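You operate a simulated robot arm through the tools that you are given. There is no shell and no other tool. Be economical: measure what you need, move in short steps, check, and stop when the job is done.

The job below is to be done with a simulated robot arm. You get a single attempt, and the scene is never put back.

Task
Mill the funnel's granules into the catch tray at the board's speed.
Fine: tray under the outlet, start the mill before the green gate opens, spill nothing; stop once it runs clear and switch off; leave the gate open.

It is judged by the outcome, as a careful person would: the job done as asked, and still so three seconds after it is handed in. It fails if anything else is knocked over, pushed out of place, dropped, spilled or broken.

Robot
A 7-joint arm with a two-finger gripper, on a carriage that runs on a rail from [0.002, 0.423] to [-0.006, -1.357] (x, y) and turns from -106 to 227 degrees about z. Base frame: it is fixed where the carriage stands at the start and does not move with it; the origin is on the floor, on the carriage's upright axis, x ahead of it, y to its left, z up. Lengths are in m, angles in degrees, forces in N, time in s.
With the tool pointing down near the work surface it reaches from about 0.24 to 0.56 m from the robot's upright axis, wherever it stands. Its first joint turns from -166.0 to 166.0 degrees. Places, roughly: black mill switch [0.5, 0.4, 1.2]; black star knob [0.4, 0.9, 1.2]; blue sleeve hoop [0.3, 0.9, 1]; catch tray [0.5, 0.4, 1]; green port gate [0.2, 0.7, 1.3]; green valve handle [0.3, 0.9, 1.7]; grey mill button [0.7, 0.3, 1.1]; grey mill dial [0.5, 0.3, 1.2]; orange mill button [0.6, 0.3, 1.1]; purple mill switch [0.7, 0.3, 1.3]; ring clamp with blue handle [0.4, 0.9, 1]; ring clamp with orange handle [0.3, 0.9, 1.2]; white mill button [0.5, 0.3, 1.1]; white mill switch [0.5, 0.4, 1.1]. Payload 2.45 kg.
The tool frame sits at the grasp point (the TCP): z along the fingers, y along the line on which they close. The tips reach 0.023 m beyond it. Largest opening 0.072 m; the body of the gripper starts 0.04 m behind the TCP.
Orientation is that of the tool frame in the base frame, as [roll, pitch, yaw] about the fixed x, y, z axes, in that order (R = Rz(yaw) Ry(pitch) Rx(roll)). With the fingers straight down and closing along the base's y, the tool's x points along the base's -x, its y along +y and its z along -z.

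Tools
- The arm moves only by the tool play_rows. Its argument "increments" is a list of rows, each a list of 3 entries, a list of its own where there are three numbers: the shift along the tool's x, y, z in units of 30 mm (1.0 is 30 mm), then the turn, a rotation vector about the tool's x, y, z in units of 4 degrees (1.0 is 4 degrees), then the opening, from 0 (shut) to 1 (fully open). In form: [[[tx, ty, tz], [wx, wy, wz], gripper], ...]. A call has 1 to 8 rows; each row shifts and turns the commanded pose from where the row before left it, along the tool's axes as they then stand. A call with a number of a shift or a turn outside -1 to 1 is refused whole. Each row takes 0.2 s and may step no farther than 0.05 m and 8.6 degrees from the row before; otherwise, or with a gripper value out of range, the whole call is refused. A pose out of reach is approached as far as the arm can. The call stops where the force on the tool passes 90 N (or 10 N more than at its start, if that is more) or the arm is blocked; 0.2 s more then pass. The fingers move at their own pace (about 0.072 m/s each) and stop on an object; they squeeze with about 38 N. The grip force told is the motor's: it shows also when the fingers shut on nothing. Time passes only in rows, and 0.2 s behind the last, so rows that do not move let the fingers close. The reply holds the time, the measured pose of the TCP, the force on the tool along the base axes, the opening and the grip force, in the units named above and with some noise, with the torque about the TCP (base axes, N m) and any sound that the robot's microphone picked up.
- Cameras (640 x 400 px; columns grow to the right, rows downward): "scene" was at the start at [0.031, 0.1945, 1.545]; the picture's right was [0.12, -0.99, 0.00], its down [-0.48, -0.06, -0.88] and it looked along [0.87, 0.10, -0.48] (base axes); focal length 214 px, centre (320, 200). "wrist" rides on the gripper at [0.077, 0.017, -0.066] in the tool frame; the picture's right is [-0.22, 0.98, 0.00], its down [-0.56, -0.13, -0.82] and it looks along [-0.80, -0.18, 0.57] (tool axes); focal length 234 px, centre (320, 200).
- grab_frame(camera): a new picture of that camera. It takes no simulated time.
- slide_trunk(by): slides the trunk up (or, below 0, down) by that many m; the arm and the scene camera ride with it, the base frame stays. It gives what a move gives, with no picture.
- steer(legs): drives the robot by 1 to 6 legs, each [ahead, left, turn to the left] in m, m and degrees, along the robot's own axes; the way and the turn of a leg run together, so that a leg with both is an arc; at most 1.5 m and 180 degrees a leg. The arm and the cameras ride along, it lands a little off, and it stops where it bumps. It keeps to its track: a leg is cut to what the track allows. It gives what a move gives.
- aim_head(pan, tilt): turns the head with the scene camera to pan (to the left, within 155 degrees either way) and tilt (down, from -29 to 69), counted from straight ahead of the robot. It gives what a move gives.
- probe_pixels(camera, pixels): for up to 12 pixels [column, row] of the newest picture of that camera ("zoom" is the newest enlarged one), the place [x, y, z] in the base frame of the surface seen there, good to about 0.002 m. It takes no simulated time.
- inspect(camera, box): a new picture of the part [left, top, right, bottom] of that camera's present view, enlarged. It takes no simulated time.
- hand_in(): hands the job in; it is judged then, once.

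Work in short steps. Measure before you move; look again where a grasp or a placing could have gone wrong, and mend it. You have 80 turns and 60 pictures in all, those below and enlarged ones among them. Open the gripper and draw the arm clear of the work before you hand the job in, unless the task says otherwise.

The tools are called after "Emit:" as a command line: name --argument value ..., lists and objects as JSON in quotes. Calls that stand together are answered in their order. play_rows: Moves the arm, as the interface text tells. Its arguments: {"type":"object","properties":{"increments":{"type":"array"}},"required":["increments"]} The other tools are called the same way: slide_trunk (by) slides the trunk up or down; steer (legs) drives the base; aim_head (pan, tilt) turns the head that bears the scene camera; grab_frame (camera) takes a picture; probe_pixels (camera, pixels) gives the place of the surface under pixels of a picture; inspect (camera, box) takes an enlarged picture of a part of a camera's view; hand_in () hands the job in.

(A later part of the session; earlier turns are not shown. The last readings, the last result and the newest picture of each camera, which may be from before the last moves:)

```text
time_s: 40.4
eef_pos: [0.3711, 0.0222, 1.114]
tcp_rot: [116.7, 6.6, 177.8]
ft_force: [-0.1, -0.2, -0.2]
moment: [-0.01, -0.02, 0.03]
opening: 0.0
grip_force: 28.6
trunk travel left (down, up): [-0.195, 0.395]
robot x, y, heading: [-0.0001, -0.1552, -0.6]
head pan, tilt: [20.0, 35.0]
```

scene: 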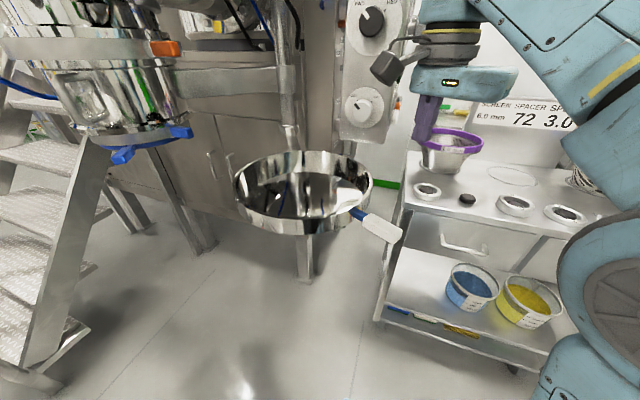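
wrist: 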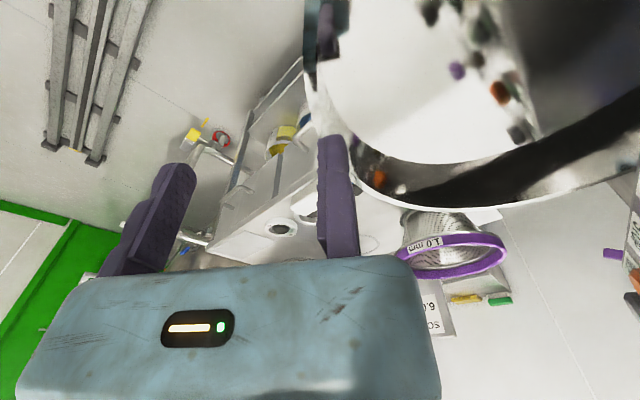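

The tool now points +y, 27° below horizontal. I pitch 5 more rows, then measure where I am.

Emit:
play_rows --increments '[[[0, 0, 0], [-1, 0, 0], 0], [[0, 0, 0], [-1, 0, 0], 0], [[0, 0, 0], [-1, 0, 0], 0], [[0, 0, 0], [-1, 0, 0], 0], [[0, 0, 0], [-1, 0, 0], 0]]'

Emit:
slide_trunk --by -0.125

Emit:
aim_head --pan 35 --tilt 25

Emit:
grab_frame --camera "scene"

```text
time_s: 41.6
eef_pos: [0.3726, 0.024, 1.114]
tcp_rot: [96.8, 6.8, 178.0]
ft_force: [0.3, 0.5, 0.4]
moment: [0.0, 0.0, 0.01]
opening: 0.0002
grip_force: 28.1
trunk travel left (down, up): [-0.195, 0.395]
robot x, y, heading: [-0.005, -0.1564, -0.5]
head pan, tilt: [20.0, 35.0]
```

```text
time_s: 43.2
eef_pos: [0.3729, 0.0233, 0.9891]
tcp_rot: [96.8, 6.7, 177.7]
ft_force: [0.4, -0.3, 0.5]
moment: [-0.01, 0.01, -0.03]
opening: 0.0
grip_force: 28.1
trunk travel left (down, up): [-0.07, 0.52]
robot x, y, heading: [-0.0003, -0.157, -0.7]
head pan, tilt: [20.0, 35.0]
```

```text
time_s: 43.9
eef_pos: [0.3725, 0.022, 0.9894]
tcp_rot: [96.8, 6.7, 177.7]
ft_force: [0.5, 0.7, -0.4]
moment: [0.03, -0.01, 0.0]
opening: 0.0
grip_force: 28.0
trunk travel left (down, up): [-0.07, 0.52]
robot x, y, heading: [0.0005, -0.1551, -0.3]
head pan, tilt: [35.0, 25.0]
```

```text
25 pictures are left
```

scene: 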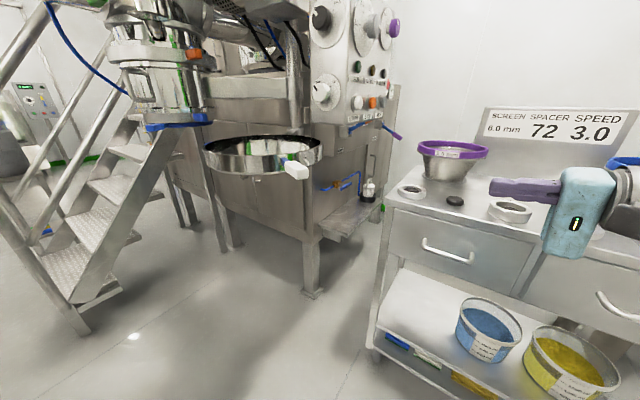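

Tool is horizontal at z≈0.989. I shift to x≈0.418 to clear the tray's handle, drive left 0.25, then push with the arm in small rows.

Emit:
play_rows --increments '[[[-0.75, 0, 0], [0, 0, 0], 0], [[-0.75, 0, 0], [0, 0, 0], 0]]'

Emit:
steer --legs '[[0, 0.25, 0]]'

Emit:
play_rows --increments '[[[0, 0, 0.8], [0, 0, 0], 0], [[0, 0, 0.8], [0, 0, 0], 0], [[0, 0, 0.6], [0, 0, 0], 0]]'

Emit:
grab_frame --camera "scene"

```text
time_s: 44.5
eef_pos: [0.4174, 0.0203, 0.995]
tcp_rot: [96.8, 6.7, 177.8]
ft_force: [0.4, -0.6, -0.1]
moment: [-0.02, 0.01, -0.03]
opening: 0.0003
grip_force: 28.3
trunk travel left (down, up): [-0.07, 0.52]
robot x, y, heading: [-0.0006, -0.1527, -0.7]
head pan, tilt: [35.0, 25.0]
```

```text
time_s: 46.4
eef_pos: [0.4197, 0.2718, 0.9944]
tcp_rot: [96.8, 6.7, 177.6]
ft_force: [0.0, -0.4, 0.4]
moment: [0.02, 0.02, 0.01]
opening: 0.0
grip_force: 28.6
trunk travel left (down, up): [-0.07, 0.52]
robot x, y, heading: [-0.0003, 0.0947, -0.4]
head pan, tilt: [35.0, 25.0]
```

```text
time_s: 47.2
eef_pos: [0.4239, 0.3374, 0.9879]
tcp_rot: [96.8, 6.9, 177.7]
ft_force: [0.3, 0.1, -0.1]
moment: [0.04, -0.04, -0.01]
opening: 0.0
grip_force: 28.5
trunk travel left (down, up): [-0.07, 0.52]
robot x, y, heading: [0.0026, 0.0947, -0.8]
head pan, tilt: [35.0, 25.0]
```

```text
24 pictures are left
```

scene: 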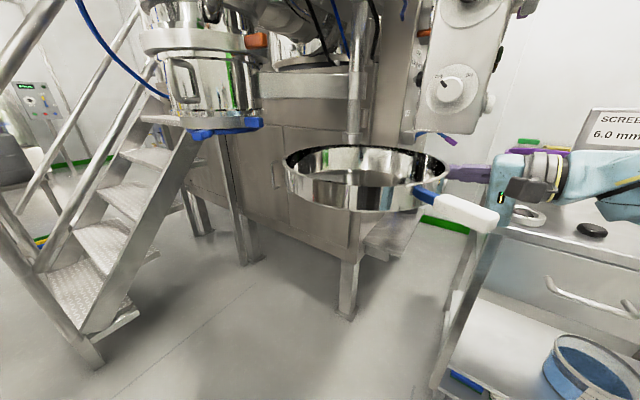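

The fingertip is about 2 cm from the wall, handle clear. I push, drifting toward −x as the tray swings.

Emit:
play_rows --increments '[[[0.2, 0.1, 0.8], [0, 0, 0], 0], [[0.5, 0.12, 0.7], [0, 0, 0], 0], [[0.5, 0.12, 0.7], [0, 0, 0], 0], [[0.5, 0.12, 0.7], [0, 0, 0], 0], [[0.4, 0.12, 0.7], [0, 0, 0], 0]]'

Emit:
grab_frame --camera "scene"

```text
time_s: 48.4
eef_pos: [0.3638, 0.4495, 0.9833]
tcp_rot: [96.8, 6.7, 177.6]
ft_force: [0.7, 0.0, -0.8]
moment: [-0.01, -0.02, 0.02]
opening: 0.0
grip_force: 28.9
trunk travel left (down, up): [-0.07, 0.52]
robot x, y, heading: [-0.0012, 0.1013, -0.6]
head pan, tilt: [35.0, 25.0]
```

```text
23 pictures are left
```

scene: 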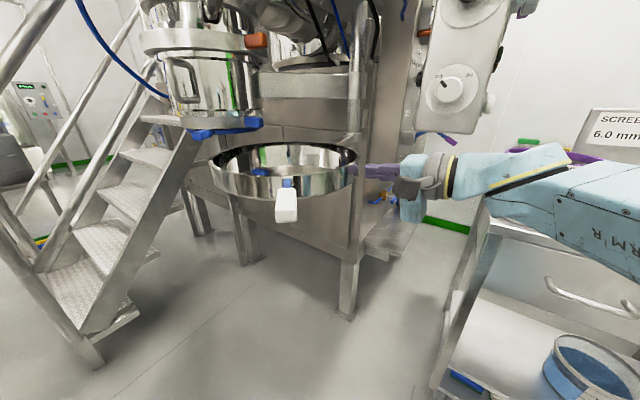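

The tray moves freely. I measure its present place.

Emit:
probe_pixels --camera "scene" --pixels '[[213, 170], [235, 190], [310, 196], [355, 170], [285, 205], [288, 182], [200, 132], [255, 125], [280, 145], [358, 155]]'

```text
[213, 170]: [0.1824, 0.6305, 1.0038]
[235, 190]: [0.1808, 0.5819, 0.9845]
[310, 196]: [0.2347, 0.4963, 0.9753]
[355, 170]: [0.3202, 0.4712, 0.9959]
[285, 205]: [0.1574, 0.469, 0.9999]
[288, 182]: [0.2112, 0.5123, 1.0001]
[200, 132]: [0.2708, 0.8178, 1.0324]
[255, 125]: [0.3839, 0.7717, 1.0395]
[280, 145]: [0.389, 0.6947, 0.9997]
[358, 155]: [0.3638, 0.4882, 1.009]
```

Tray centre ≈(0.308,0.601), θ≈188°. To keep reach, I draw the hand back, drive the robot left by 0.17, then push again.

Emit:
play_rows --increments '[[[0, -0.12, -1], [0, 0, 0], 0], [[0, -0.12, -1], [0, 0, 0], 0], [[0, -0.12, -1], [0, 0, 0], 0], [[0, -0.12, -1], [0, 0, 0], 0], [[0, -0.12, -1], [0, 0, 0], 0], [[0, -0.12, -0.6], [0, 0, 0], 0]]'

Emit:
steer --legs '[[0, 0.17, 0]]'

Emit:
play_rows --increments '[[[0.35, 0.15, 0.7], [0, 0, 0], 0], [[0.4, 0.15, 0.7], [0, 0, 0], 0], [[0.4, 0.15, 0.7], [0, 0, 0], 0], [[0.4, 0.15, 0.7], [0, 0, 0], 0], [[0.4, 0.15, 0.7], [0, 0, 0], 0]]'

Emit:
aim_head --pan 50 --tilt 25

Emit:
grab_frame --camera "scene"

```text
time_s: 49.8
eef_pos: [0.3586, 0.2819, 0.9846]
tcp_rot: [96.7, 6.7, 177.6]
ft_force: [0.1, -1.2, 0.6]
moment: [0.01, -0.03, 0.0]
opening: 0.0002
grip_force: 28.3
trunk travel left (down, up): [-0.07, 0.52]
robot x, y, heading: [0.0007, 0.0998, -0.8]
head pan, tilt: [35.0, 25.0]
```

```text
time_s: 51.3
eef_pos: [0.3592, 0.4461, 0.9854]
tcp_rot: [96.9, 6.7, 177.4]
ft_force: [-0.3, -0.3, 1.0]
moment: [-0.02, -0.01, 0.06]
opening: 0.0
grip_force: 28.8
trunk travel left (down, up): [-0.07, 0.52]
robot x, y, heading: [0.0011, 0.2647, -0.7]
head pan, tilt: [35.0, 25.0]
```

```text
time_s: 52.5
eef_pos: [0.3059, 0.5556, 0.9912]
tcp_rot: [96.8, 6.7, 177.6]
ft_force: [1.1, -0.3, -0.4]
moment: [0.03, 0.01, -0.01]
opening: 0.0
grip_force: 28.4
trunk travel left (down, up): [-0.07, 0.52]
robot x, y, heading: [0.0026, 0.2646, -1.1]
head pan, tilt: [35.0, 25.0]
```

```text
time_s: 53.2
eef_pos: [0.3054, 0.5541, 0.9919]
tcp_rot: [96.9, 6.7, 177.5]
ft_force: [0.5, 0.2, 0.1]
moment: [0.01, 0.0, 0.03]
opening: 0.0
grip_force: 28.6
trunk travel left (down, up): [-0.07, 0.52]
robot x, y, heading: [0.0009, 0.265, -0.9]
head pan, tilt: [50.0, 25.0]
```

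```text
22 pictures are left
```

scene: 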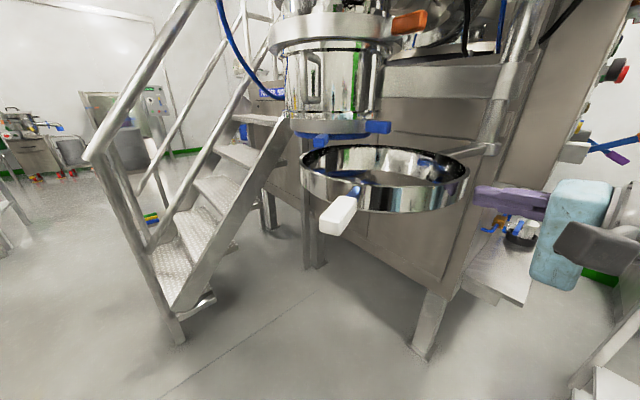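

Emit:
probe_pixels --camera "scene" --pixels '[[303, 165], [318, 195], [390, 208], [440, 200], [467, 180], [300, 128], [380, 127], [340, 130], [340, 212], [290, 125]]'

```text
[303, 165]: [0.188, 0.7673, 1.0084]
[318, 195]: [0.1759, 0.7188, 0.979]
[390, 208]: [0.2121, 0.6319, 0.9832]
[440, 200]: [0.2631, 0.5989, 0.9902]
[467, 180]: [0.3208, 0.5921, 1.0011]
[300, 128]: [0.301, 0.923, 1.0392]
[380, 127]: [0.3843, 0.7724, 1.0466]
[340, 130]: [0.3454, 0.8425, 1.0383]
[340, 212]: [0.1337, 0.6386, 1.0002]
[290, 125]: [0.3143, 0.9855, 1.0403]
```

Tray centre ≈(0.310,0.722), θ≈170°; outlet edge points confirm its centre (0.41,0.933), r≈0.11. I go on pushing, turning the tool gradually clockwise.

Emit:
play_rows --increments '[[[0.17, 0.08, 0.73], [0, -1, 0], 0], [[0.22, 0.08, 0.72], [0, -1, 0], 0], [[0.27, 0.08, 0.7], [0, -1, 0], 0], [[0.32, 0.08, 0.68], [0, -1, 0], 0]]'

Emit:
play_rows --increments '[[[0.13, 0.08, 0.83], [0, -1, 0], 0], [[0.19, 0.08, 0.82], [0, -1, 0], 0], [[0.25, 0.08, 0.8], [0, -1, 0], 0]]'

Emit:
aim_head --pan 60 --tilt 25

Emit:
grab_frame --camera "scene"

```text
time_s: 54.2
eef_pos: [0.2902, 0.6461, 0.9848]
tcp_rot: [94.7, 8.3, 161.3]
ft_force: [-0.2, -0.5, -0.1]
moment: [0.0, 0.03, -0.01]
opening: 0.0001
grip_force: 28.8
trunk travel left (down, up): [-0.07, 0.52]
robot x, y, heading: [0.0007, 0.2627, -0.7]
head pan, tilt: [50.0, 25.0]
```

```text
time_s: 55.0
eef_pos: [0.3044, 0.7186, 0.9831]
tcp_rot: [93.0, 9.1, 149.1]
ft_force: [2.4, -0.8, -0.5]
moment: [0.0, -0.06, 0.13]
opening: 0.0001
grip_force: 28.4
trunk travel left (down, up): [-0.07, 0.52]
robot x, y, heading: [0.0014, 0.2611, -0.9]
head pan, tilt: [50.0, 25.0]
```

```text
time_s: 55.8
eef_pos: [0.301, 0.7204, 0.9862]
tcp_rot: [92.8, 9.1, 149.4]
ft_force: [-0.4, -0.7, -0.4]
moment: [-0.01, -0.04, -0.02]
opening: 0.0
grip_force: 28.0
trunk travel left (down, up): [-0.07, 0.52]
robot x, y, heading: [0.0027, 0.2623, -0.9]
head pan, tilt: [60.0, 25.0]
```

```text
21 pictures are left
```

scene: 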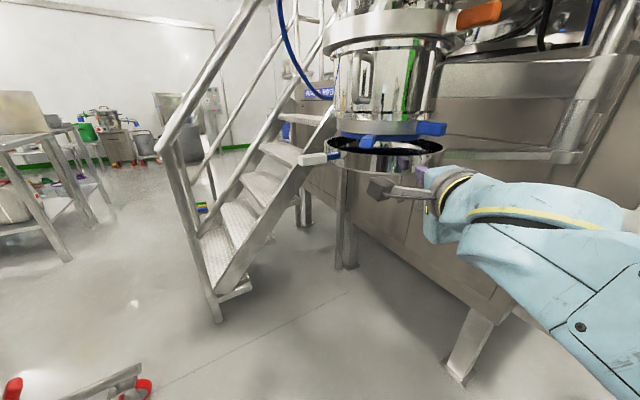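

Emit:
inspect --camera "scene" --box '[290, 90, 450, 200]'

Emit:
probe_pixels --camera "scene" --pixels '[[328, 150], [340, 168], [360, 177], [385, 178], [435, 160], [315, 160], [441, 148], [330, 162]]'

```text
3.64 times, centred on (370, 145) of scene
```

zoom: 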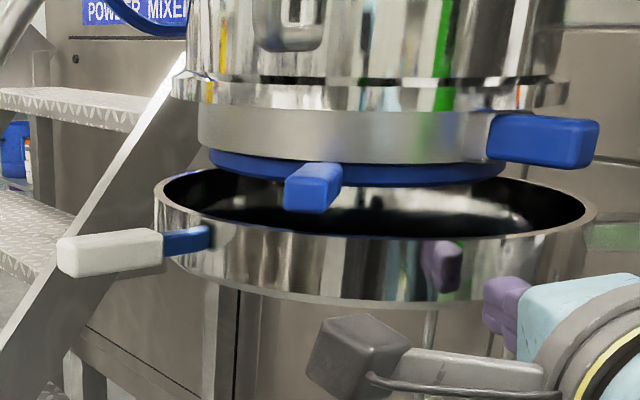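

```text
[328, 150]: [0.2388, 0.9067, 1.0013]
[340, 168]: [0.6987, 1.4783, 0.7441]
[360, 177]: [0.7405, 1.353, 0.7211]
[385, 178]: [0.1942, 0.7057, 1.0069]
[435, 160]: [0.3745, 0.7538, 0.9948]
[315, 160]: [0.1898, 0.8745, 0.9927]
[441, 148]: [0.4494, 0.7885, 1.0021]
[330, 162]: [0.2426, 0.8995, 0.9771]
```

Tray centre is now ≈(0.367,0.884); it must go about 6.5 cm more to (0.41,0.933). I lower the tool 1 cm to stay clear of the blue clamp handles and push on gently.

Emit:
play_rows --increments '[[[0.1, -0.33, 0.3], [0, -1, 0], 0], [[0.25, 0.03, 0.5], [0, -1, 0], 0], [[0.27, 0.03, 0.48], [0, -1, 0], 0], [[0.28, 0.03, 0.48], [0, 0, 0], 0]]'

Emit:
inspect --camera "scene" --box '[290, 90, 450, 200]'

Emit:
probe_pixels --camera "zoom" --pixels '[[160, 190], [180, 250], [250, 280], [300, 290], [580, 220], [500, 250], [450, 300]]'

```text
time_s: 56.8
eef_pos: [0.3497, 0.7365, 0.9942]
tcp_rot: [90.8, 0.7, 137.9]
ft_force: [0.3, -0.2, 0.3]
moment: [-0.01, -0.01, 0.01]
opening: 0.0
grip_force: 28.2
trunk travel left (down, up): [-0.07, 0.52]
robot x, y, heading: [0.0021, 0.2645, -0.8]
head pan, tilt: [60.0, 25.0]
stopped in row 4: the arm was blocked; the commanded pose is now the measured one
```

```text
3.64 times, centred on (370, 145) of scene
```

zoom: 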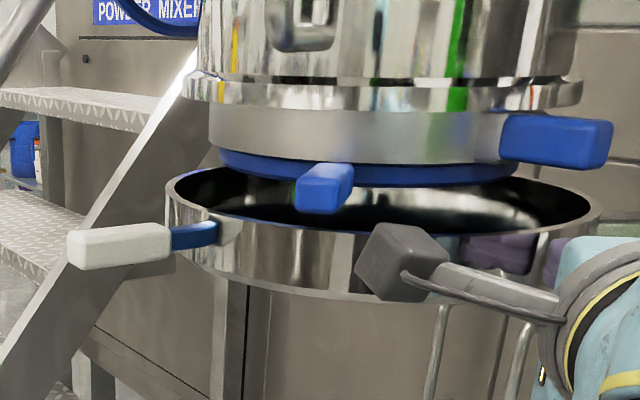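

```text
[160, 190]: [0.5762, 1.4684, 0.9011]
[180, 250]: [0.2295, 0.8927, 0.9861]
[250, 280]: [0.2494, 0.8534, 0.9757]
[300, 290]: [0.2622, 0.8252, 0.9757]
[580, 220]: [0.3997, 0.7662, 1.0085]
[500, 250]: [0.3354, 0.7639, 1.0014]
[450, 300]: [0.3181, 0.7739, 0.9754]
```

The arm got blocked without force (probably a joint limit), tray nearly unmoved. I draw back along the tool and drive the robot left to its track's end for a better reach.

Emit:
play_rows --increments '[[[0, 0, -1], [0, 0, 0], 0], [[0, 0, -1], [0, 0, 0], 0], [[0, 0, -1], [0, 0, 0], 0], [[0, 0, -1], [0, 0, 0], 0], [[0, 0, -1], [0, 0, 0], 0]]'

Emit:
steer --legs '[[0, 0.12, 0]]'

Emit:
grab_frame --camera "scene"

```text
time_s: 57.8
eef_pos: [0.393, 0.5786, 0.9758]
tcp_rot: [95.1, -7.8, 128.1]
ft_force: [0.1, 0.6, -0.6]
moment: [-0.02, -0.01, 0.0]
opening: 0.0001
grip_force: 28.5
trunk travel left (down, up): [-0.07, 0.52]
robot x, y, heading: [0.0033, 0.2651, -0.6]
head pan, tilt: [60.0, 25.0]
stopped in row 5: the arm was blocked; the commanded pose is now the measured one
```

```text
time_s: 59.1
eef_pos: [0.3906, 0.6972, 0.9724]
tcp_rot: [95.1, -8.0, 128.5]
ft_force: [-0.5, 0.2, -0.5]
moment: [-0.01, -0.04, 0.01]
opening: 0.0
grip_force: 28.1
trunk travel left (down, up): [-0.07, 0.52]
robot x, y, heading: [-0.0006, 0.3822, -0.7]
head pan, tilt: [60.0, 25.0]
```

```text
18 pictures are left
```

scene: 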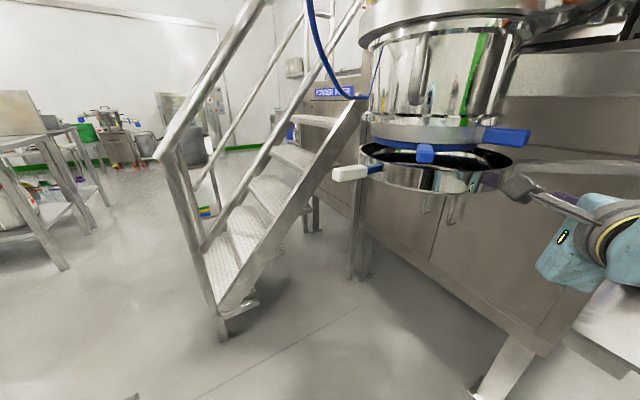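

The tool now stands at (0.39,0.697) in an easy radial posture. I push straight +y from here; the wall's final place at x≈0.4 is y≈0.805.

Emit:
play_rows --increments '[[[0.52, 0, 0.41], [0, 0, 0], 0], [[0.52, 0, 0.41], [0, 0, 0], 0], [[0.52, 0, 0.41], [0, 0, 0], 0]]'

Emit:
inspect --camera "scene" --box '[320, 80, 560, 230]'

Emit:
probe_pixels --camera "zoom" --pixels '[[110, 210], [130, 250], [200, 280], [280, 300], [400, 295], [480, 250], [510, 215], [50, 240]]'

```text
time_s: 59.9
eef_pos: [0.388, 0.7566, 0.974]
tcp_rot: [95.2, -7.7, 128.6]
ft_force: [-0.6, -0.4, 0.6]
moment: [-0.02, 0.02, -0.02]
opening: 0.0
grip_force: 28.5
trunk travel left (down, up): [-0.07, 0.52]
robot x, y, heading: [0.0022, 0.386, -0.5]
head pan, tilt: [60.0, 25.0]
```

```text
2.67 times, centred on (440, 155) of scene
```

zoom: 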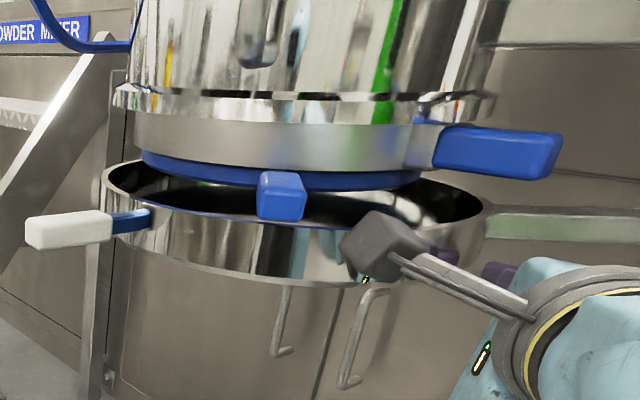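

```text
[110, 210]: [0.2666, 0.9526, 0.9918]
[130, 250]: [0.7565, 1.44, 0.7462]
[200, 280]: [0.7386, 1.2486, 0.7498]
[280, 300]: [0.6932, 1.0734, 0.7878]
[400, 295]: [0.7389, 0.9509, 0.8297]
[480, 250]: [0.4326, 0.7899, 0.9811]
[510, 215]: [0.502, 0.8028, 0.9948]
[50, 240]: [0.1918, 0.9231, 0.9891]
```

Tray centre ≈(0.390,0.913); about 2.5 cm more. I push two gentle rows more.

Emit:
play_rows --increments '[[[0.36, 0, 0.28], [0, 0, 0], 0], [[0.26, 0, 0.2], [0, 0, 0], 0], [[0, 0, 0], [0, 0, 0], 0]]'

Emit:
inspect --camera "scene" --box '[320, 80, 560, 230]'

Emit:
probe_pixels --camera "zoom" --pixels '[[125, 205], [118, 190], [150, 245], [180, 255], [270, 275], [480, 240], [495, 220], [300, 280], [150, 160], [280, 185], [420, 175], [200, 175]]'

```text
time_s: 60.7
eef_pos: [0.3891, 0.7766, 0.9744]
tcp_rot: [95.1, -8.0, 128.3]
ft_force: [-24.5, -35.2, -16.6]
moment: [-0.13, 0.06, -0.03]
opening: 0.0
grip_force: 28.8
trunk travel left (down, up): [-0.07, 0.52]
robot x, y, heading: [0.0034, 0.3799, -0.9]
head pan, tilt: [60.0, 25.0]
```

```text
2.67 times, centred on (440, 155) of scene
```

zoom: 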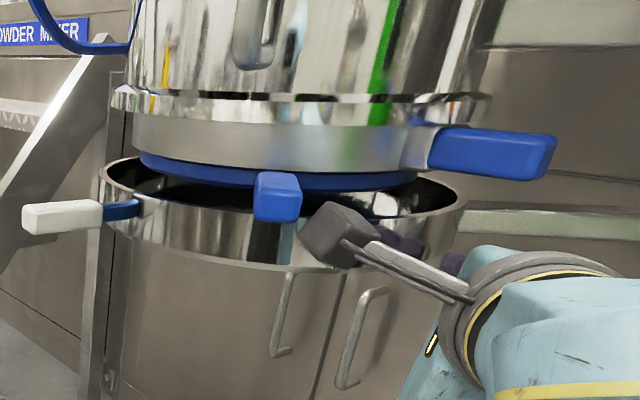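

```text
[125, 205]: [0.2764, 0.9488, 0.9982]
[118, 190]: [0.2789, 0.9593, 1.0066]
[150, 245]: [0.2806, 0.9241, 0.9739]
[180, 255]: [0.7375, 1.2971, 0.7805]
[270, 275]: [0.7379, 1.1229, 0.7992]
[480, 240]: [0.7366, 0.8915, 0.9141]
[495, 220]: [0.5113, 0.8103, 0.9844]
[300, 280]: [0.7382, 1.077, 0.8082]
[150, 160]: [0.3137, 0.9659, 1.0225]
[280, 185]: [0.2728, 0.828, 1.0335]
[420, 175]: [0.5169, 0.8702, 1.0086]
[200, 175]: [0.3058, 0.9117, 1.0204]
```

The force rose to 43 N: the tray reached its stop, centred ≈(0.406,0.94) under the outlet. I back off, drive right, and check it stays.

Emit:
play_rows --increments '[[[-0.78, 0, -0.61], [0, 0, 0], 0], [[-0.78, 0, -0.61], [0, 0, 0], 0], [[-0.78, 0, -0.61], [0, 0, 0], 0], [[-0.78, 0, -0.61], [0, 0, 0], 0], [[0, 0, -1], [0, 0, 0], 0], [[0, 0, -1], [0, 0, 0], 0], [[0, 0, -1], [0, 0, 0], 0]]'

Emit:
inspect --camera "scene" --box '[320, 80, 640, 280]'

Emit:
probe_pixels --camera "zoom" --pixels '[[90, 180], [120, 210], [200, 220], [280, 215], [350, 190], [380, 165]]'

```text
time_s: 62.2
eef_pos: [0.4128, 0.562, 0.9399]
tcp_rot: [101.7, -15.4, 121.3]
ft_force: [-0.4, -0.1, 0.4]
moment: [-0.01, 0.03, -0.03]
opening: 0.0002
grip_force: 28.5
trunk travel left (down, up): [-0.07, 0.52]
robot x, y, heading: [0.0023, 0.3817, -0.5]
head pan, tilt: [60.0, 25.0]
stopped in row 7: the arm was blocked; the commanded pose is now the measured one
```

```text
2.00 times, centred on (480, 180) of scene
```

zoom: 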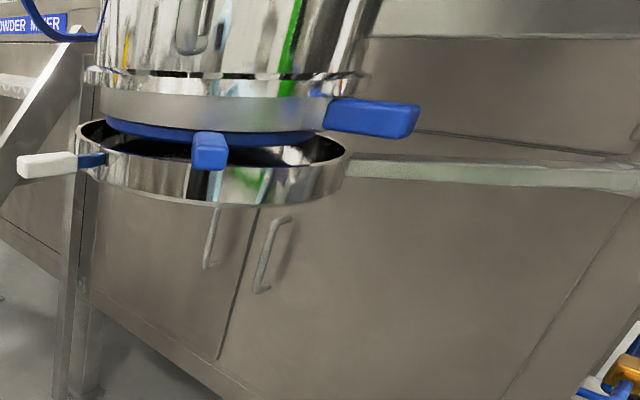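

```text
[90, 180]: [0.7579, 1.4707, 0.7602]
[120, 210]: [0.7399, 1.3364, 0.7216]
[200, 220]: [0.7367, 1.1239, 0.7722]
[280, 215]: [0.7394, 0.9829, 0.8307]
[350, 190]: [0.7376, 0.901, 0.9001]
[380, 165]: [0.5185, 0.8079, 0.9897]
```

The tray sits concentric under the hoop. I drive right 0.5 m, keeping the tool low in free space, then raise and re-orient.

Emit:
steer --legs '[[0, -0.53, 0]]'

Emit:
slide_trunk --by 0.27

Emit:
aim_head --pan 40 --tilt 15

Emit:
grab_frame --camera "scene"

```text
time_s: 65.4
eef_pos: [0.4113, 0.0336, 0.9367]
tcp_rot: [101.7, -15.4, 121.3]
ft_force: [0.7, -0.9, -0.4]
moment: [0.01, -0.01, -0.02]
opening: 0.0
grip_force: 28.7
trunk travel left (down, up): [-0.07, 0.52]
robot x, y, heading: [0.0, -0.146, -0.6]
head pan, tilt: [60.0, 25.0]
```

```text
time_s: 68.1
eef_pos: [0.4099, 0.0334, 1.2066]
tcp_rot: [101.7, -15.5, 121.3]
ft_force: [-0.1, 0.8, 0.5]
moment: [0.05, 0.01, -0.02]
opening: 0.0
grip_force: 28.2
trunk travel left (down, up): [-0.34, 0.25]
robot x, y, heading: [-0.0006, -0.1514, -0.8]
head pan, tilt: [60.0, 25.0]
```

```text
time_s: 69.0
eef_pos: [0.4108, 0.0322, 1.2077]
tcp_rot: [101.7, -15.4, 121.2]
ft_force: [-0.3, -0.1, 0.4]
moment: [0.02, 0.0, -0.02]
opening: 0.0
grip_force: 28.5
trunk travel left (down, up): [-0.34, 0.25]
robot x, y, heading: [0.0004, -0.1521, -0.7]
head pan, tilt: [40.0, 15.0]
```

```text
14 pictures are left
```

scene: 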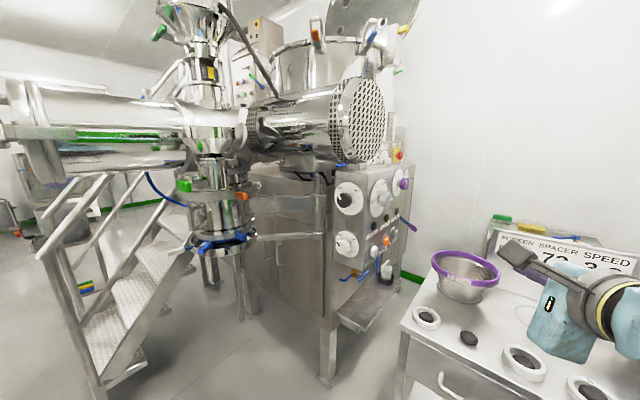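

I take one detailed enlargement of the panel and probe its controls.

Emit:
inspect --camera "scene" --box '[330, 165, 426, 225]'

Emit:
probe_pixels --camera "zoom" --pixels '[[100, 225], [345, 195], [300, 220], [330, 240], [395, 215], [310, 130], [375, 130], [490, 130], [470, 190], [130, 200], [350, 160], [345, 235]]'

```text
6.67 times, centred on (378, 195) of scene
```

zoom: 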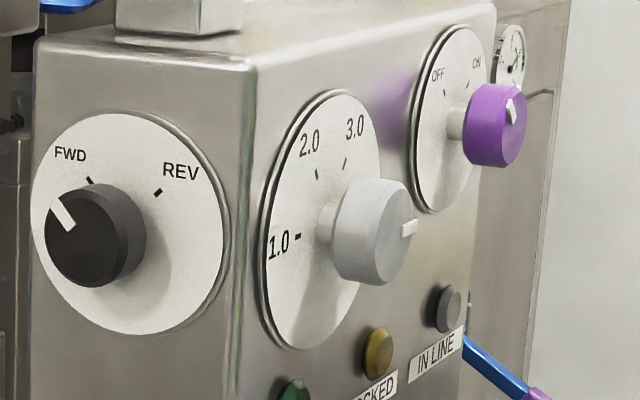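

```text
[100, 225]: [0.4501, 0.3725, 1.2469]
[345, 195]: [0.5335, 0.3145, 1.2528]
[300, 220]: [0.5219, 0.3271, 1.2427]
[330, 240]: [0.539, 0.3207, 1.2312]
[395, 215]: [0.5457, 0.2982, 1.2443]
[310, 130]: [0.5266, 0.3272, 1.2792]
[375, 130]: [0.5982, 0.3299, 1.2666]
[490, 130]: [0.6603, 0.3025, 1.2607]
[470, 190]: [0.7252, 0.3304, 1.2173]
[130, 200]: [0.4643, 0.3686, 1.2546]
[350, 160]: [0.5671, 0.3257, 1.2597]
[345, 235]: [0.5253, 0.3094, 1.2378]
```

Black points to FWD; the dial's pointer points right, past 3.0; white is OFF. I probe the ticks, pointer and knob faces.

Emit:
probe_pixels --camera "zoom" --pixels '[[317, 174], [345, 164], [298, 236], [403, 230], [414, 226], [385, 190], [380, 270], [365, 235], [400, 200], [400, 260], [290, 110], [320, 345]]'

Emit:
inspect --camera "scene" --box '[330, 215, 426, 275]'

Emit:
probe_pixels --camera "zoom" --pixels '[[100, 180], [340, 210], [330, 200], [300, 190], [370, 190], [410, 130], [430, 180], [440, 90], [110, 190], [120, 170], [290, 60], [380, 80]]'

```text
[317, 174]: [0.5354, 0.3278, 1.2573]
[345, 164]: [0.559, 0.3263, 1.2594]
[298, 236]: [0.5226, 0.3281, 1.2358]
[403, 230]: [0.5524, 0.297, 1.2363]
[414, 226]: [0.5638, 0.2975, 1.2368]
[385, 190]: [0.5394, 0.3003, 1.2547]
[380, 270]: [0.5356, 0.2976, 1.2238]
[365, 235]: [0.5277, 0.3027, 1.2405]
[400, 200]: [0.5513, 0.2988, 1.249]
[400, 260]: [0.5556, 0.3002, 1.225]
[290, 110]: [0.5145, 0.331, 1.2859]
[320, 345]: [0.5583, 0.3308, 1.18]
```

```text
6.67 times, centred on (378, 245) of scene
```

zoom: 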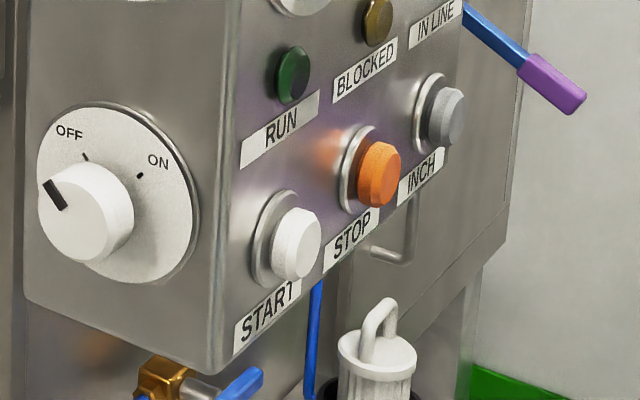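

```text
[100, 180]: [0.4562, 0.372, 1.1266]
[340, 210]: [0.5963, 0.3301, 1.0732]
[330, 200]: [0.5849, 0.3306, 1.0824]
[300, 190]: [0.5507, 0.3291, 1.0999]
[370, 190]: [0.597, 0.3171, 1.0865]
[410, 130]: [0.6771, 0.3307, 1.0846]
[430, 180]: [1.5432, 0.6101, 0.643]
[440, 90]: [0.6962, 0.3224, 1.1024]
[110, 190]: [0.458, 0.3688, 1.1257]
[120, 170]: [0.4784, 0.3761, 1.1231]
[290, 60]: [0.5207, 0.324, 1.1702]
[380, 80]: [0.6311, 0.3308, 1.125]
```

Dial axis ≈(x 0.547, z 1.239), knob radius ≈0.017, front y≈0.297; pointer at −7° (4.0), 3.0 tick at ≈59°: it needs about 65° counter-clockwise. I probe the buttons' caps and turn the tool to point straight +y with the fixed finger on top.

Emit:
probe_pixels --camera "zoom" --pixels '[[305, 243], [290, 235], [315, 225], [303, 270], [385, 175], [375, 150], [380, 200], [395, 165], [262, 240], [55, 195], [85, 158], [139, 176]]'

Emit:
play_rows --increments '[[[0, 0, 0], [-0.045, 0.944, -0.331], 0], [[0, 0, 0], [-0.045, 0.944, -0.331], 0], [[0, 0, 0], [-0.045, 0.944, -0.331], 0], [[0, 0, 0], [-0.045, 0.944, -0.331], 0], [[0, 0, 0], [-0.045, 0.944, -0.331], 0], [[0, 0, 0], [-0.045, 0.944, -0.331], 0], [[0, 0, 0], [-0.045, 0.944, -0.331], 0], [[0, 0, 0], [-0.045, 0.944, -0.331], 0]]'

Emit:
play_rows --increments '[[[0, 0, 0], [-0.045, 0.944, -0.331], 1], [[0, 0, 0], [-0.045, 0.944, -0.331], 1], [[0, 0, 0], [-0.045, 0.944, -0.331], 1], [[0, 0, 0], [-0.045, 0.944, -0.331], 1], [[0, 0, 0], [-0.045, 0.944, -0.331], 1], [[0, 0, 0], [-0.045, 0.944, -0.331], 1], [[0, 0, 0], [-0.045, 0.944, -0.331], 1]]'

```text
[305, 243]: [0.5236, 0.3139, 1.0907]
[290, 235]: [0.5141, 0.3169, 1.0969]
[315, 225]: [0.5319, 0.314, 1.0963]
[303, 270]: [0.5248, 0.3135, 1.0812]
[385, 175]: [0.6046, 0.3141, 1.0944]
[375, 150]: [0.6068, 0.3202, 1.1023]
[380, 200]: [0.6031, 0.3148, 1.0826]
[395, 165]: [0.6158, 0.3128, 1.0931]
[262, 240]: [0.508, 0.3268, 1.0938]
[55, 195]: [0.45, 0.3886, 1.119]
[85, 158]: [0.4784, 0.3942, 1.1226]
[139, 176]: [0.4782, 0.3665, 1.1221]
```

```text
time_s: 70.8
eef_pos: [0.41, 0.0322, 1.2076]
tcp_rot: [93.3, -8.7, 153.5]
ft_force: [-0.7, 0.0, 0.4]
moment: [0.0, -0.03, -0.05]
opening: 0.0
grip_force: 28.7
trunk travel left (down, up): [-0.34, 0.25]
robot x, y, heading: [0.0018, -0.1499, -0.7]
head pan, tilt: [40.0, 15.0]
```

```text
time_s: 72.4
eef_pos: [0.411, 0.0324, 1.2068]
tcp_rot: [89.8, 0.0, -179.7]
ft_force: [-0.1, 0.0, 1.1]
moment: [-0.01, 0.01, -0.03]
opening: 0.0718
grip_force: 0.1
trunk travel left (down, up): [-0.34, 0.25]
robot x, y, heading: [0.005, -0.1498, -0.6]
head pan, tilt: [40.0, 15.0]
```

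Tool orientation is exact. START is at (0.525,0.3135,1.090), STOP at (0.606,0.313,1.093), white switch axis ≈(y 0.380, z 1.106). I move in front of the dial, fixed finger above the knob.

Emit:
play_rows --increments '[[[-0.65, 0.262, 0.99], [0, 0, 0], 1], [[-0.65, 0.262, 0.99], [0, 0, 0], 1], [[-0.65, 0.262, 0.99], [0, 0, 0], 1], [[-0.65, 0.262, 0.99], [0, 0, 0], 1], [[-0.65, 0.262, 0.99], [0, 0, 0], 1], [[-0.65, 0.262, 0.99], [0, 0, 0], 1], [[-0.65, 0.262, 0.99], [0, 0, 0], 1]]'

Emit:
inspect --camera "scene" --box '[320, 140, 480, 240]'

```text
time_s: 74.0
eef_pos: [0.5485, 0.2417, 1.2644]
tcp_rot: [89.9, -0.1, -179.9]
ft_force: [-1.2, -0.1, 0.2]
moment: [-0.06, -0.01, 0.0]
opening: 0.0723
grip_force: 0.1
trunk travel left (down, up): [-0.34, 0.25]
robot x, y, heading: [-0.0018, -0.1481, -0.4]
head pan, tilt: [40.0, 15.0]
```

```text
4.00 times, centred on (400, 190) of scene
```

zoom: 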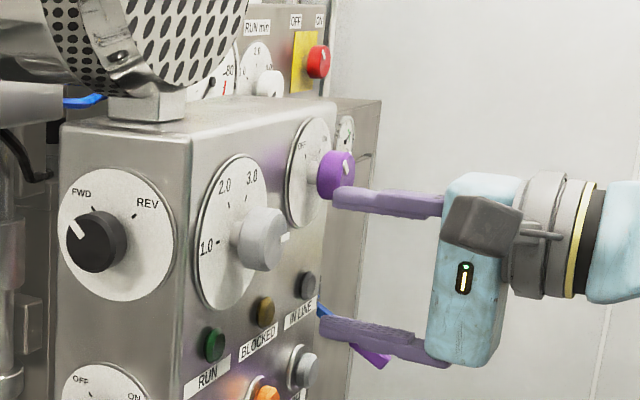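

Fingers straddle the knob's height. I advance to y≈0.297, lower the fixed finger close to the knob, and close.

Emit:
play_rows --increments '[[[0, 0, 0.6], [0, 0, 0], 1], [[0, 0, 0.6], [0, 0, 0], 1], [[0, 0, 0.6], [0, 0, 0], 1], [[0.05, -0.2, 0], [0, 0, 0], 1], [[0, 0, 0], [0, 0, 0], 0], [[0, 0, 0], [0, 0, 0], 0], [[0, 0, 0], [0, 0, 0], 0], [[0, 0, 0], [0, 0, 0], 0]]'

```text
time_s: 75.8
eef_pos: [0.5474, 0.2967, 1.2571]
tcp_rot: [90.0, -0.2, -179.8]
ft_force: [-3.6, 0.1, -7.3]
moment: [0.01, 0.05, -0.06]
opening: 0.0417
grip_force: 45.0
trunk travel left (down, up): [-0.34, 0.25]
robot x, y, heading: [0.0006, -0.1476, -0.6]
head pan, tilt: [40.0, 15.0]
```

Knob held (0.0417 m, axis 0.0205 below TCP). I turn it counter-clockwise about its own axis, 32° first.

Emit:
play_rows --increments '[[[0.0477, -0.0017, 0], [0, 0, -1], 0], [[0.0477, -0.0017, 0], [0, 0, -1], 0], [[0.0477, -0.0017, 0], [0, 0, -1], 0], [[0.0477, -0.0017, 0], [0, 0, -1], 0], [[0.0477, -0.0017, 0], [0, 0, -1], 0], [[0.0477, -0.0017, 0], [0, 0, -1], 0], [[0.0477, -0.0017, 0], [0, 0, -1], 0], [[0.0477, -0.0017, 0], [0, 0, -1], 0]]'

Emit:
play_rows --increments '[[[0.0477, -0.0017, 0], [0, 0, -1], 0], [[0.0477, -0.0017, 0], [0, 0, -1], 0], [[0.0477, -0.0017, 0], [0, 0, -1], 0], [[0.0477, -0.0017, 0], [0, 0, -1], 0], [[0.0477, -0.0017, 0], [0, 0, -1], 0], [[0.0477, -0.0017, 0], [0, 0, -1], 0], [[0.0477, -0.0017, 0], [0, 0, -1], 0], [[0.0477, -0.0017, 0], [0, 0, -1], 0]]'

Emit:
inspect --camera "scene" --box '[350, 160, 430, 220]'

```text
time_s: 77.6
eef_pos: [0.535, 0.2981, 1.2542]
tcp_rot: [89.9, 32.1, -179.9]
ft_force: [18.1, 23.9, 23.6]
moment: [0.2, -0.58, -0.15]
opening: 0.0418
grip_force: 45.0
trunk travel left (down, up): [-0.34, 0.25]
robot x, y, heading: [-0.0006, -0.1512, -0.9]
head pan, tilt: [40.0, 15.0]
```

```text
time_s: 79.4
eef_pos: [0.5268, 0.2967, 1.242]
tcp_rot: [90.3, 64.1, -179.6]
ft_force: [3.2, 17.8, 13.4]
moment: [-0.76, -0.29, 0.43]
opening: 0.0418
grip_force: 45.1
trunk travel left (down, up): [-0.34, 0.25]
robot x, y, heading: [-0.0001, -0.1512, -0.8]
head pan, tilt: [40.0, 15.0]
```

```text
6.67 times, centred on (390, 190) of scene
```

zoom: 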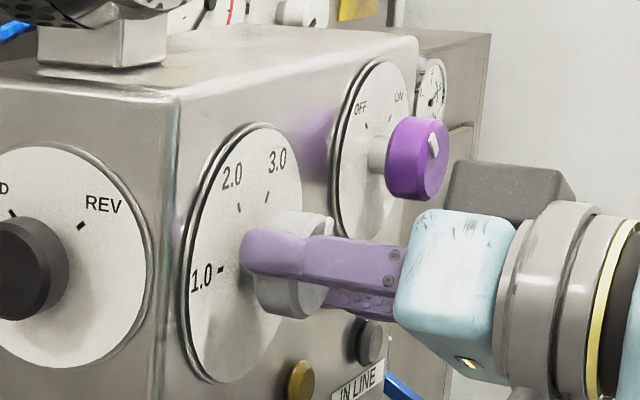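

The pointer is now up-right near 3.0. I release and back off to read it exactly.

Emit:
play_rows --increments '[[[0, 0, 0], [0, 0, 0], 1], [[0, 0, 0], [0, 0, 0], 1], [[0, 0, 0], [0, 0, 0], 1], [[0, 0.12, 0], [0, 0, 0], 1], [[0, 0, -0.7], [0, 0, 0], 1], [[0, 0, -0.8], [0, 0, 0], 1], [[0, 0, -0.8], [0, 0, 0], 1], [[0, 0, -0.8], [0, 0, 0], 1]]'

Emit:
inspect --camera "scene" --box '[358, 165, 422, 205]'

Emit:
probe_pixels --camera "zoom" --pixels '[[320, 200], [340, 190], [350, 175], [300, 220], [330, 240], [250, 150], [200, 150]]'

```text
time_s: 81.2
eef_pos: [0.5256, 0.1992, 1.2465]
tcp_rot: [89.9, 64.1, -180.0]
ft_force: [-1.4, 0.4, 0.4]
moment: [-0.02, -0.02, 0.02]
opening: 0.072
grip_force: 0.0
trunk travel left (down, up): [-0.34, 0.25]
robot x, y, heading: [-0.0015, -0.1472, -0.5]
head pan, tilt: [40.0, 15.0]
```

```text
10.00 times, centred on (390, 185) of scene
```

zoom: 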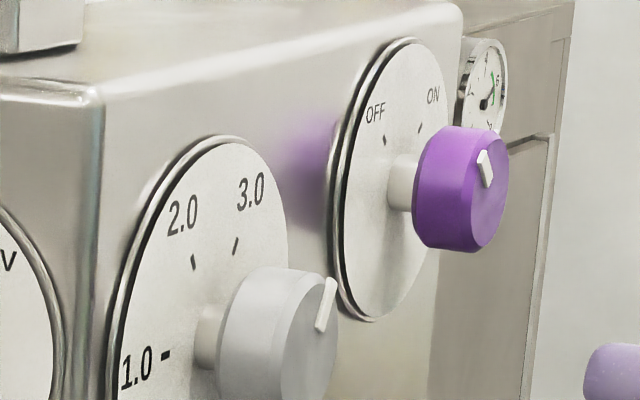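

```text
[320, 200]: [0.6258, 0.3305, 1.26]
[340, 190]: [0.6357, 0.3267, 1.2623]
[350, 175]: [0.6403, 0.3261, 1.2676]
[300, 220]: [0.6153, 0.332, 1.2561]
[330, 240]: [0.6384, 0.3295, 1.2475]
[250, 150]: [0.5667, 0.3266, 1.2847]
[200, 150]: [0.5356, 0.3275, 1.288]
```

The pointer is parallel to the 3.0 tick, so the speed is 3.0; the purple switch points to OFF and stays. Next the white switch: I retract and swing the tool to point +x.

Emit:
play_rows --increments '[[[0.41, 0.84, -0.8], [0, 0, 0], 1], [[0.41, 0.84, -0.8], [0, 0, 0], 1], [[0.41, 0.84, -0.8], [0, 0, 0], 1], [[0.41, 0.84, -0.8], [0, 0, 0], 1], [[0.41, 0.84, -0.8], [0, 0, 0], 1]]'

Emit:
play_rows --increments '[[[0, 0, 0], [0.9, -0.44, 0], 1], [[0, 0, 0], [0.9, -0.44, 0], 1], [[0, 0, 0], [0.9, -0.44, 0], 1], [[0, 0, 0], [0.9, -0.44, 0], 1], [[0, 0, 0], [0.9, -0.44, 0], 1], [[0, 0, 0], [0.9, -0.44, 0], 1], [[0, 0, 0], [0.9, -0.44, 0], 1], [[0, 0, 0], [0.9, -0.44, 0], 1]]'

Emit:
play_rows --increments '[[[0, 0, 0], [0.9, -0.44, 0], 1], [[0, 0, 0], [0.9, -0.44, 0], 1], [[0, 0, 0], [0.9, -0.44, 0], 1], [[0, 0, 0], [0.9, -0.44, 0], 1], [[0, 0, 0], [0.9, -0.44, 0], 1], [[0, 0, 0], [0.9, -0.44, 0], 1], [[0, 0, 0], [0.9, -0.44, 0], 1], [[0, 0, 0], [0.9, -0.44, 0], 1]]'

Emit:
play_rows --increments '[[[0, 0, 0], [0.9, -0.44, 0], 1], [[0, 0, 0], [0.9, -0.44, 0], 1], [[0, 0, 0], [0.9, -0.44, 0], 1], [[0, 0, 0], [0.9, -0.44, 0], 1], [[0, 0, 0], [0.9, -0.44, 0], 1], [[0, 0, 0], [0.9, -0.44, 0], 1]]'

```text
time_s: 82.4
eef_pos: [0.3827, 0.0809, 1.2457]
tcp_rot: [89.8, 63.9, -180.0]
ft_force: [1.3, 0.0, 0.4]
moment: [-0.03, -0.01, 0.03]
opening: 0.0721
grip_force: 0.1
trunk travel left (down, up): [-0.34, 0.25]
robot x, y, heading: [0.0002, -0.1495, -0.6]
head pan, tilt: [40.0, 15.0]
```

```text
time_s: 84.2
eef_pos: [0.3834, 0.0827, 1.246]
tcp_rot: [89.9, 63.8, 147.9]
ft_force: [0.3, -0.6, 0.6]
moment: [0.0, 0.0, 0.0]
opening: 0.0719
grip_force: 0.0
trunk travel left (down, up): [-0.34, 0.25]
robot x, y, heading: [0.0025, -0.1449, -0.5]
head pan, tilt: [40.0, 15.0]
```

```text
time_s: 86.0
eef_pos: [0.3879, 0.0793, 1.2432]
tcp_rot: [91.2, 61.6, 118.5]
ft_force: [-0.2, 0.0, -0.1]
moment: [0.04, -0.01, 0.01]
opening: 0.072
grip_force: 0.0
trunk travel left (down, up): [-0.34, 0.25]
robot x, y, heading: [-0.0003, -0.1495, -0.6]
head pan, tilt: [40.0, 15.0]
```

```text
time_s: 86.8
eef_pos: [0.3959, 0.0895, 1.2247]
tcp_rot: [99.5, 57.4, 118.4]
ft_force: [-0.4, 0.2, 0.3]
moment: [-0.02, 0.0, -0.01]
opening: 0.0719
grip_force: 0.1
trunk travel left (down, up): [-0.34, 0.25]
robot x, y, heading: [0.002, -0.1502, -0.6]
head pan, tilt: [40.0, 15.0]
stopped in row 4: the arm was blocked; the commanded pose is now the measured one
```

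A joint limit blocks the tool from turning further right in this posture, so I will use the carriage's own turn instead. First I back the hand off along the tool and undo a little of the twist.

Emit:
play_rows --increments '[[[0, 0, -0.9], [-0.9, 0.44, 0], 1], [[0, 0, -0.9], [-0.9, 0.44, 0], 1], [[0, 0, -0.9], [0, 0, 0], 1], [[0, 0, -0.5], [0, 0, 0], 1]]'

```text
time_s: 87.8
eef_pos: [0.3902, 0.0048, 1.1945]
tcp_rot: [107.0, 49.9, 126.3]
ft_force: [-0.4, 0.9, -0.1]
moment: [0.01, 0.02, -0.03]
opening: 0.0722
grip_force: 0.0
trunk travel left (down, up): [-0.34, 0.25]
robot x, y, heading: [0.0013, -0.1516, -1.0]
head pan, tilt: [40.0, 15.0]
stopped in row 4: the arm was blocked; the commanded pose is now the measured one
```

The tool now points along azimuth ≈23°, about radial. Turning the carriage −23° makes it point +x; I do that here in free space and read the pose.

Emit:
steer --legs '[[0, 0, -22]]'

Emit:
slide_trunk --by -0.2

Emit:
play_rows --increments '[[[-0.9, 0.43, 0], [0, 0, 0], 1], [[-0.9, 0.43, 0], [0, 0, 0], 1], [[-0.9, 0.43, 0], [0, 0, 0], 1], [[-0.9, 0.43, -0.5], [0, 0, 0], 1]]'

```text
time_s: 89.3
eef_pos: [0.4189, -0.1515, 1.1978]
tcp_rot: [107.1, 50.0, 104.3]
ft_force: [-0.4, 0.7, 0.1]
moment: [-0.03, -0.01, -0.01]
opening: 0.0718
grip_force: 0.1
trunk travel left (down, up): [-0.34, 0.25]
robot x, y, heading: [-0.0011, -0.1471, -22.5]
head pan, tilt: [40.0, 15.0]
```

```text
time_s: 91.5
eef_pos: [0.4441, -0.1764, 0.9663]
tcp_rot: [111.6, 45.0, 107.3]
ft_force: [0.9, 0.2, 0.0]
moment: [0.0, -0.04, 0.02]
opening: 0.0718
grip_force: 0.0
trunk travel left (down, up): [-0.14, 0.45]
robot x, y, heading: [-0.0034, -0.1494, -22.4]
head pan, tilt: [40.0, 15.0]
```

```text
time_s: 92.5
eef_pos: [0.4265, -0.1762, 1.1148]
tcp_rot: [106.9, 50.3, 104.6]
ft_force: [-0.8, -0.6, 0.1]
moment: [0.02, -0.01, 0.01]
opening: 0.0721
grip_force: 0.0
trunk travel left (down, up): [-0.14, 0.45]
robot x, y, heading: [-0.0045, -0.1515, -22.2]
head pan, tilt: [40.0, 15.0]
```

The tool points +x with a 10.7° dip. I level it over 3 rows while backing off a little.

Emit:
play_rows --increments '[[[0, 0, -0.4], [-0.46, -0.77, 0], 1], [[0, 0, -0.4], [-0.46, -0.77, 0], 1], [[0, 0, -0.4], [-0.46, -0.77, 0], 1]]'

```text
time_s: 93.5
eef_pos: [0.433, -0.2023, 1.0812]
tcp_rot: [99.5, 48.3, 96.8]
ft_force: [0.6, 0.5, 0.7]
moment: [0.0, 0.02, 0.01]
opening: 0.0721
grip_force: 0.1
trunk travel left (down, up): [-0.14, 0.45]
robot x, y, heading: [0.0016, -0.1477, -22.6]
head pan, tilt: [40.0, 15.0]
stopped in row 3: the arm was blocked; the commanded pose is now the measured one
```

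Leveling stops at a joint limit with a 6° dip, which is good enough. I twist the tool so the fingers lie above and below, letting me slide onto the white knob sideways from the right.

Emit:
play_rows --increments '[[[0, 0, 0], [0, 0, 1], 1], [[0, 0, 0], [0, 0, 1], 1], [[0, 0, 0], [0, 0, 1], 1], [[0, 0, 0], [0, 0, 1], 1], [[0, 0, 0], [0, 0, 1], 1], [[0, 0, 0], [0, 0, 1], 1]]'

Emit:
play_rows --increments '[[[0, 0, 0], [0, 0, 1], 1], [[0, 0, 0], [0, 0, 1], 1], [[0, 0, 0], [0, 0, 1], 1], [[0, 0, 0], [0, 0, 1], 1], [[0, 0, 0], [0, 0, 1], 1], [[0, 0, 0], [0, 0, 1], 1]]'

```text
time_s: 94.9
eef_pos: [0.4367, -0.2086, 1.0761]
tcp_rot: [96.9, 24.3, 92.0]
ft_force: [0.1, -0.9, -1.4]
moment: [0.0, -0.07, 0.06]
opening: 0.0718
grip_force: 0.1
trunk travel left (down, up): [-0.14, 0.45]
robot x, y, heading: [-0.0005, -0.1508, -22.2]
head pan, tilt: [40.0, 15.0]
```

```text
time_s: 96.3
eef_pos: [0.4362, -0.2046, 1.0753]
tcp_rot: [96.5, 0.3, 89.5]
ft_force: [0.7, -0.4, -0.1]
moment: [-0.01, 0.0, -0.02]
opening: 0.072
grip_force: 0.0
trunk travel left (down, up): [-0.14, 0.45]
robot x, y, heading: [-0.0003, -0.1513, -22.5]
head pan, tilt: [40.0, 15.0]
```

Orientation: fingers vertical, tool +x. I raise the trunk 0.067 to bring the fingers to straddle height, and drive 0.5 m left along the rail.

Emit:
slide_trunk --by 0.067

Emit:
steer --legs '[[-0.19, 0.462, 0]]'

Emit:
aim_head --pan 30 --tilt 20

Emit:
grab_frame --camera "scene"

```text
time_s: 97.4
eef_pos: [0.4302, -0.2014, 1.146]
tcp_rot: [95.8, 0.9, 89.6]
ft_force: [0.1, 0.0, 0.2]
moment: [0.0, -0.01, -0.03]
opening: 0.0719
grip_force: 0.0
trunk travel left (down, up): [-0.207, 0.383]
robot x, y, heading: [0.0001, -0.1499, -22.5]
head pan, tilt: [40.0, 15.0]
```

```text
time_s: 100.3
eef_pos: [0.4348, 0.3082, 1.1471]
tcp_rot: [95.8, 0.7, 90.6]
ft_force: [0.2, -0.2, 0.8]
moment: [0.05, 0.01, 0.02]
opening: 0.0721
grip_force: 0.1
trunk travel left (down, up): [-0.207, 0.383]
robot x, y, heading: [-0.0015, 0.3504, -21.7]
head pan, tilt: [40.0, 15.0]
```

```text
time_s: 101.0
eef_pos: [0.4349, 0.3072, 1.1476]
tcp_rot: [95.8, 0.9, 90.6]
ft_force: [-0.8, -0.1, -0.6]
moment: [-0.03, 0.03, -0.01]
opening: 0.0719
grip_force: 0.1
trunk travel left (down, up): [-0.207, 0.383]
robot x, y, heading: [0.0003, 0.3533, -21.7]
head pan, tilt: [30.0, 20.0]
```

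```text
8 pictures are left
```

scene: 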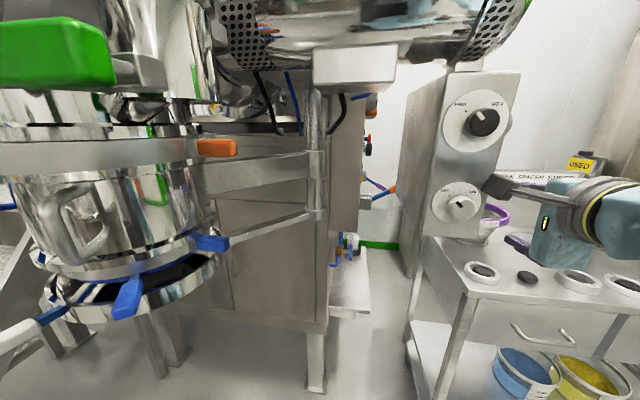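

The white knob is at (462,207). I probe its face and ticks for the axis, plus the gate handle's extents.

Emit:
probe_pixels --camera "scene" --pixels '[[458, 207], [468, 206], [462, 199], [462, 216], [452, 207], [460, 222], [446, 194], [476, 195], [20, 50], [105, 55], [50, 85], [80, 25]]'

```text
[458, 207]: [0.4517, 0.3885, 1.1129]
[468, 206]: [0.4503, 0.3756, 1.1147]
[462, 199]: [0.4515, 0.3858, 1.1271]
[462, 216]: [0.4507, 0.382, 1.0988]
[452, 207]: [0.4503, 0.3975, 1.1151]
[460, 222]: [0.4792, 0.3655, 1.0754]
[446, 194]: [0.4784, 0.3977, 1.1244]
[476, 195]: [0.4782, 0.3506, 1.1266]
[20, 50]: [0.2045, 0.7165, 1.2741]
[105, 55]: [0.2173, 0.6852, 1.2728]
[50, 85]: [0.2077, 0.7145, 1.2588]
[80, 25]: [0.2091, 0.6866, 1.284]
```

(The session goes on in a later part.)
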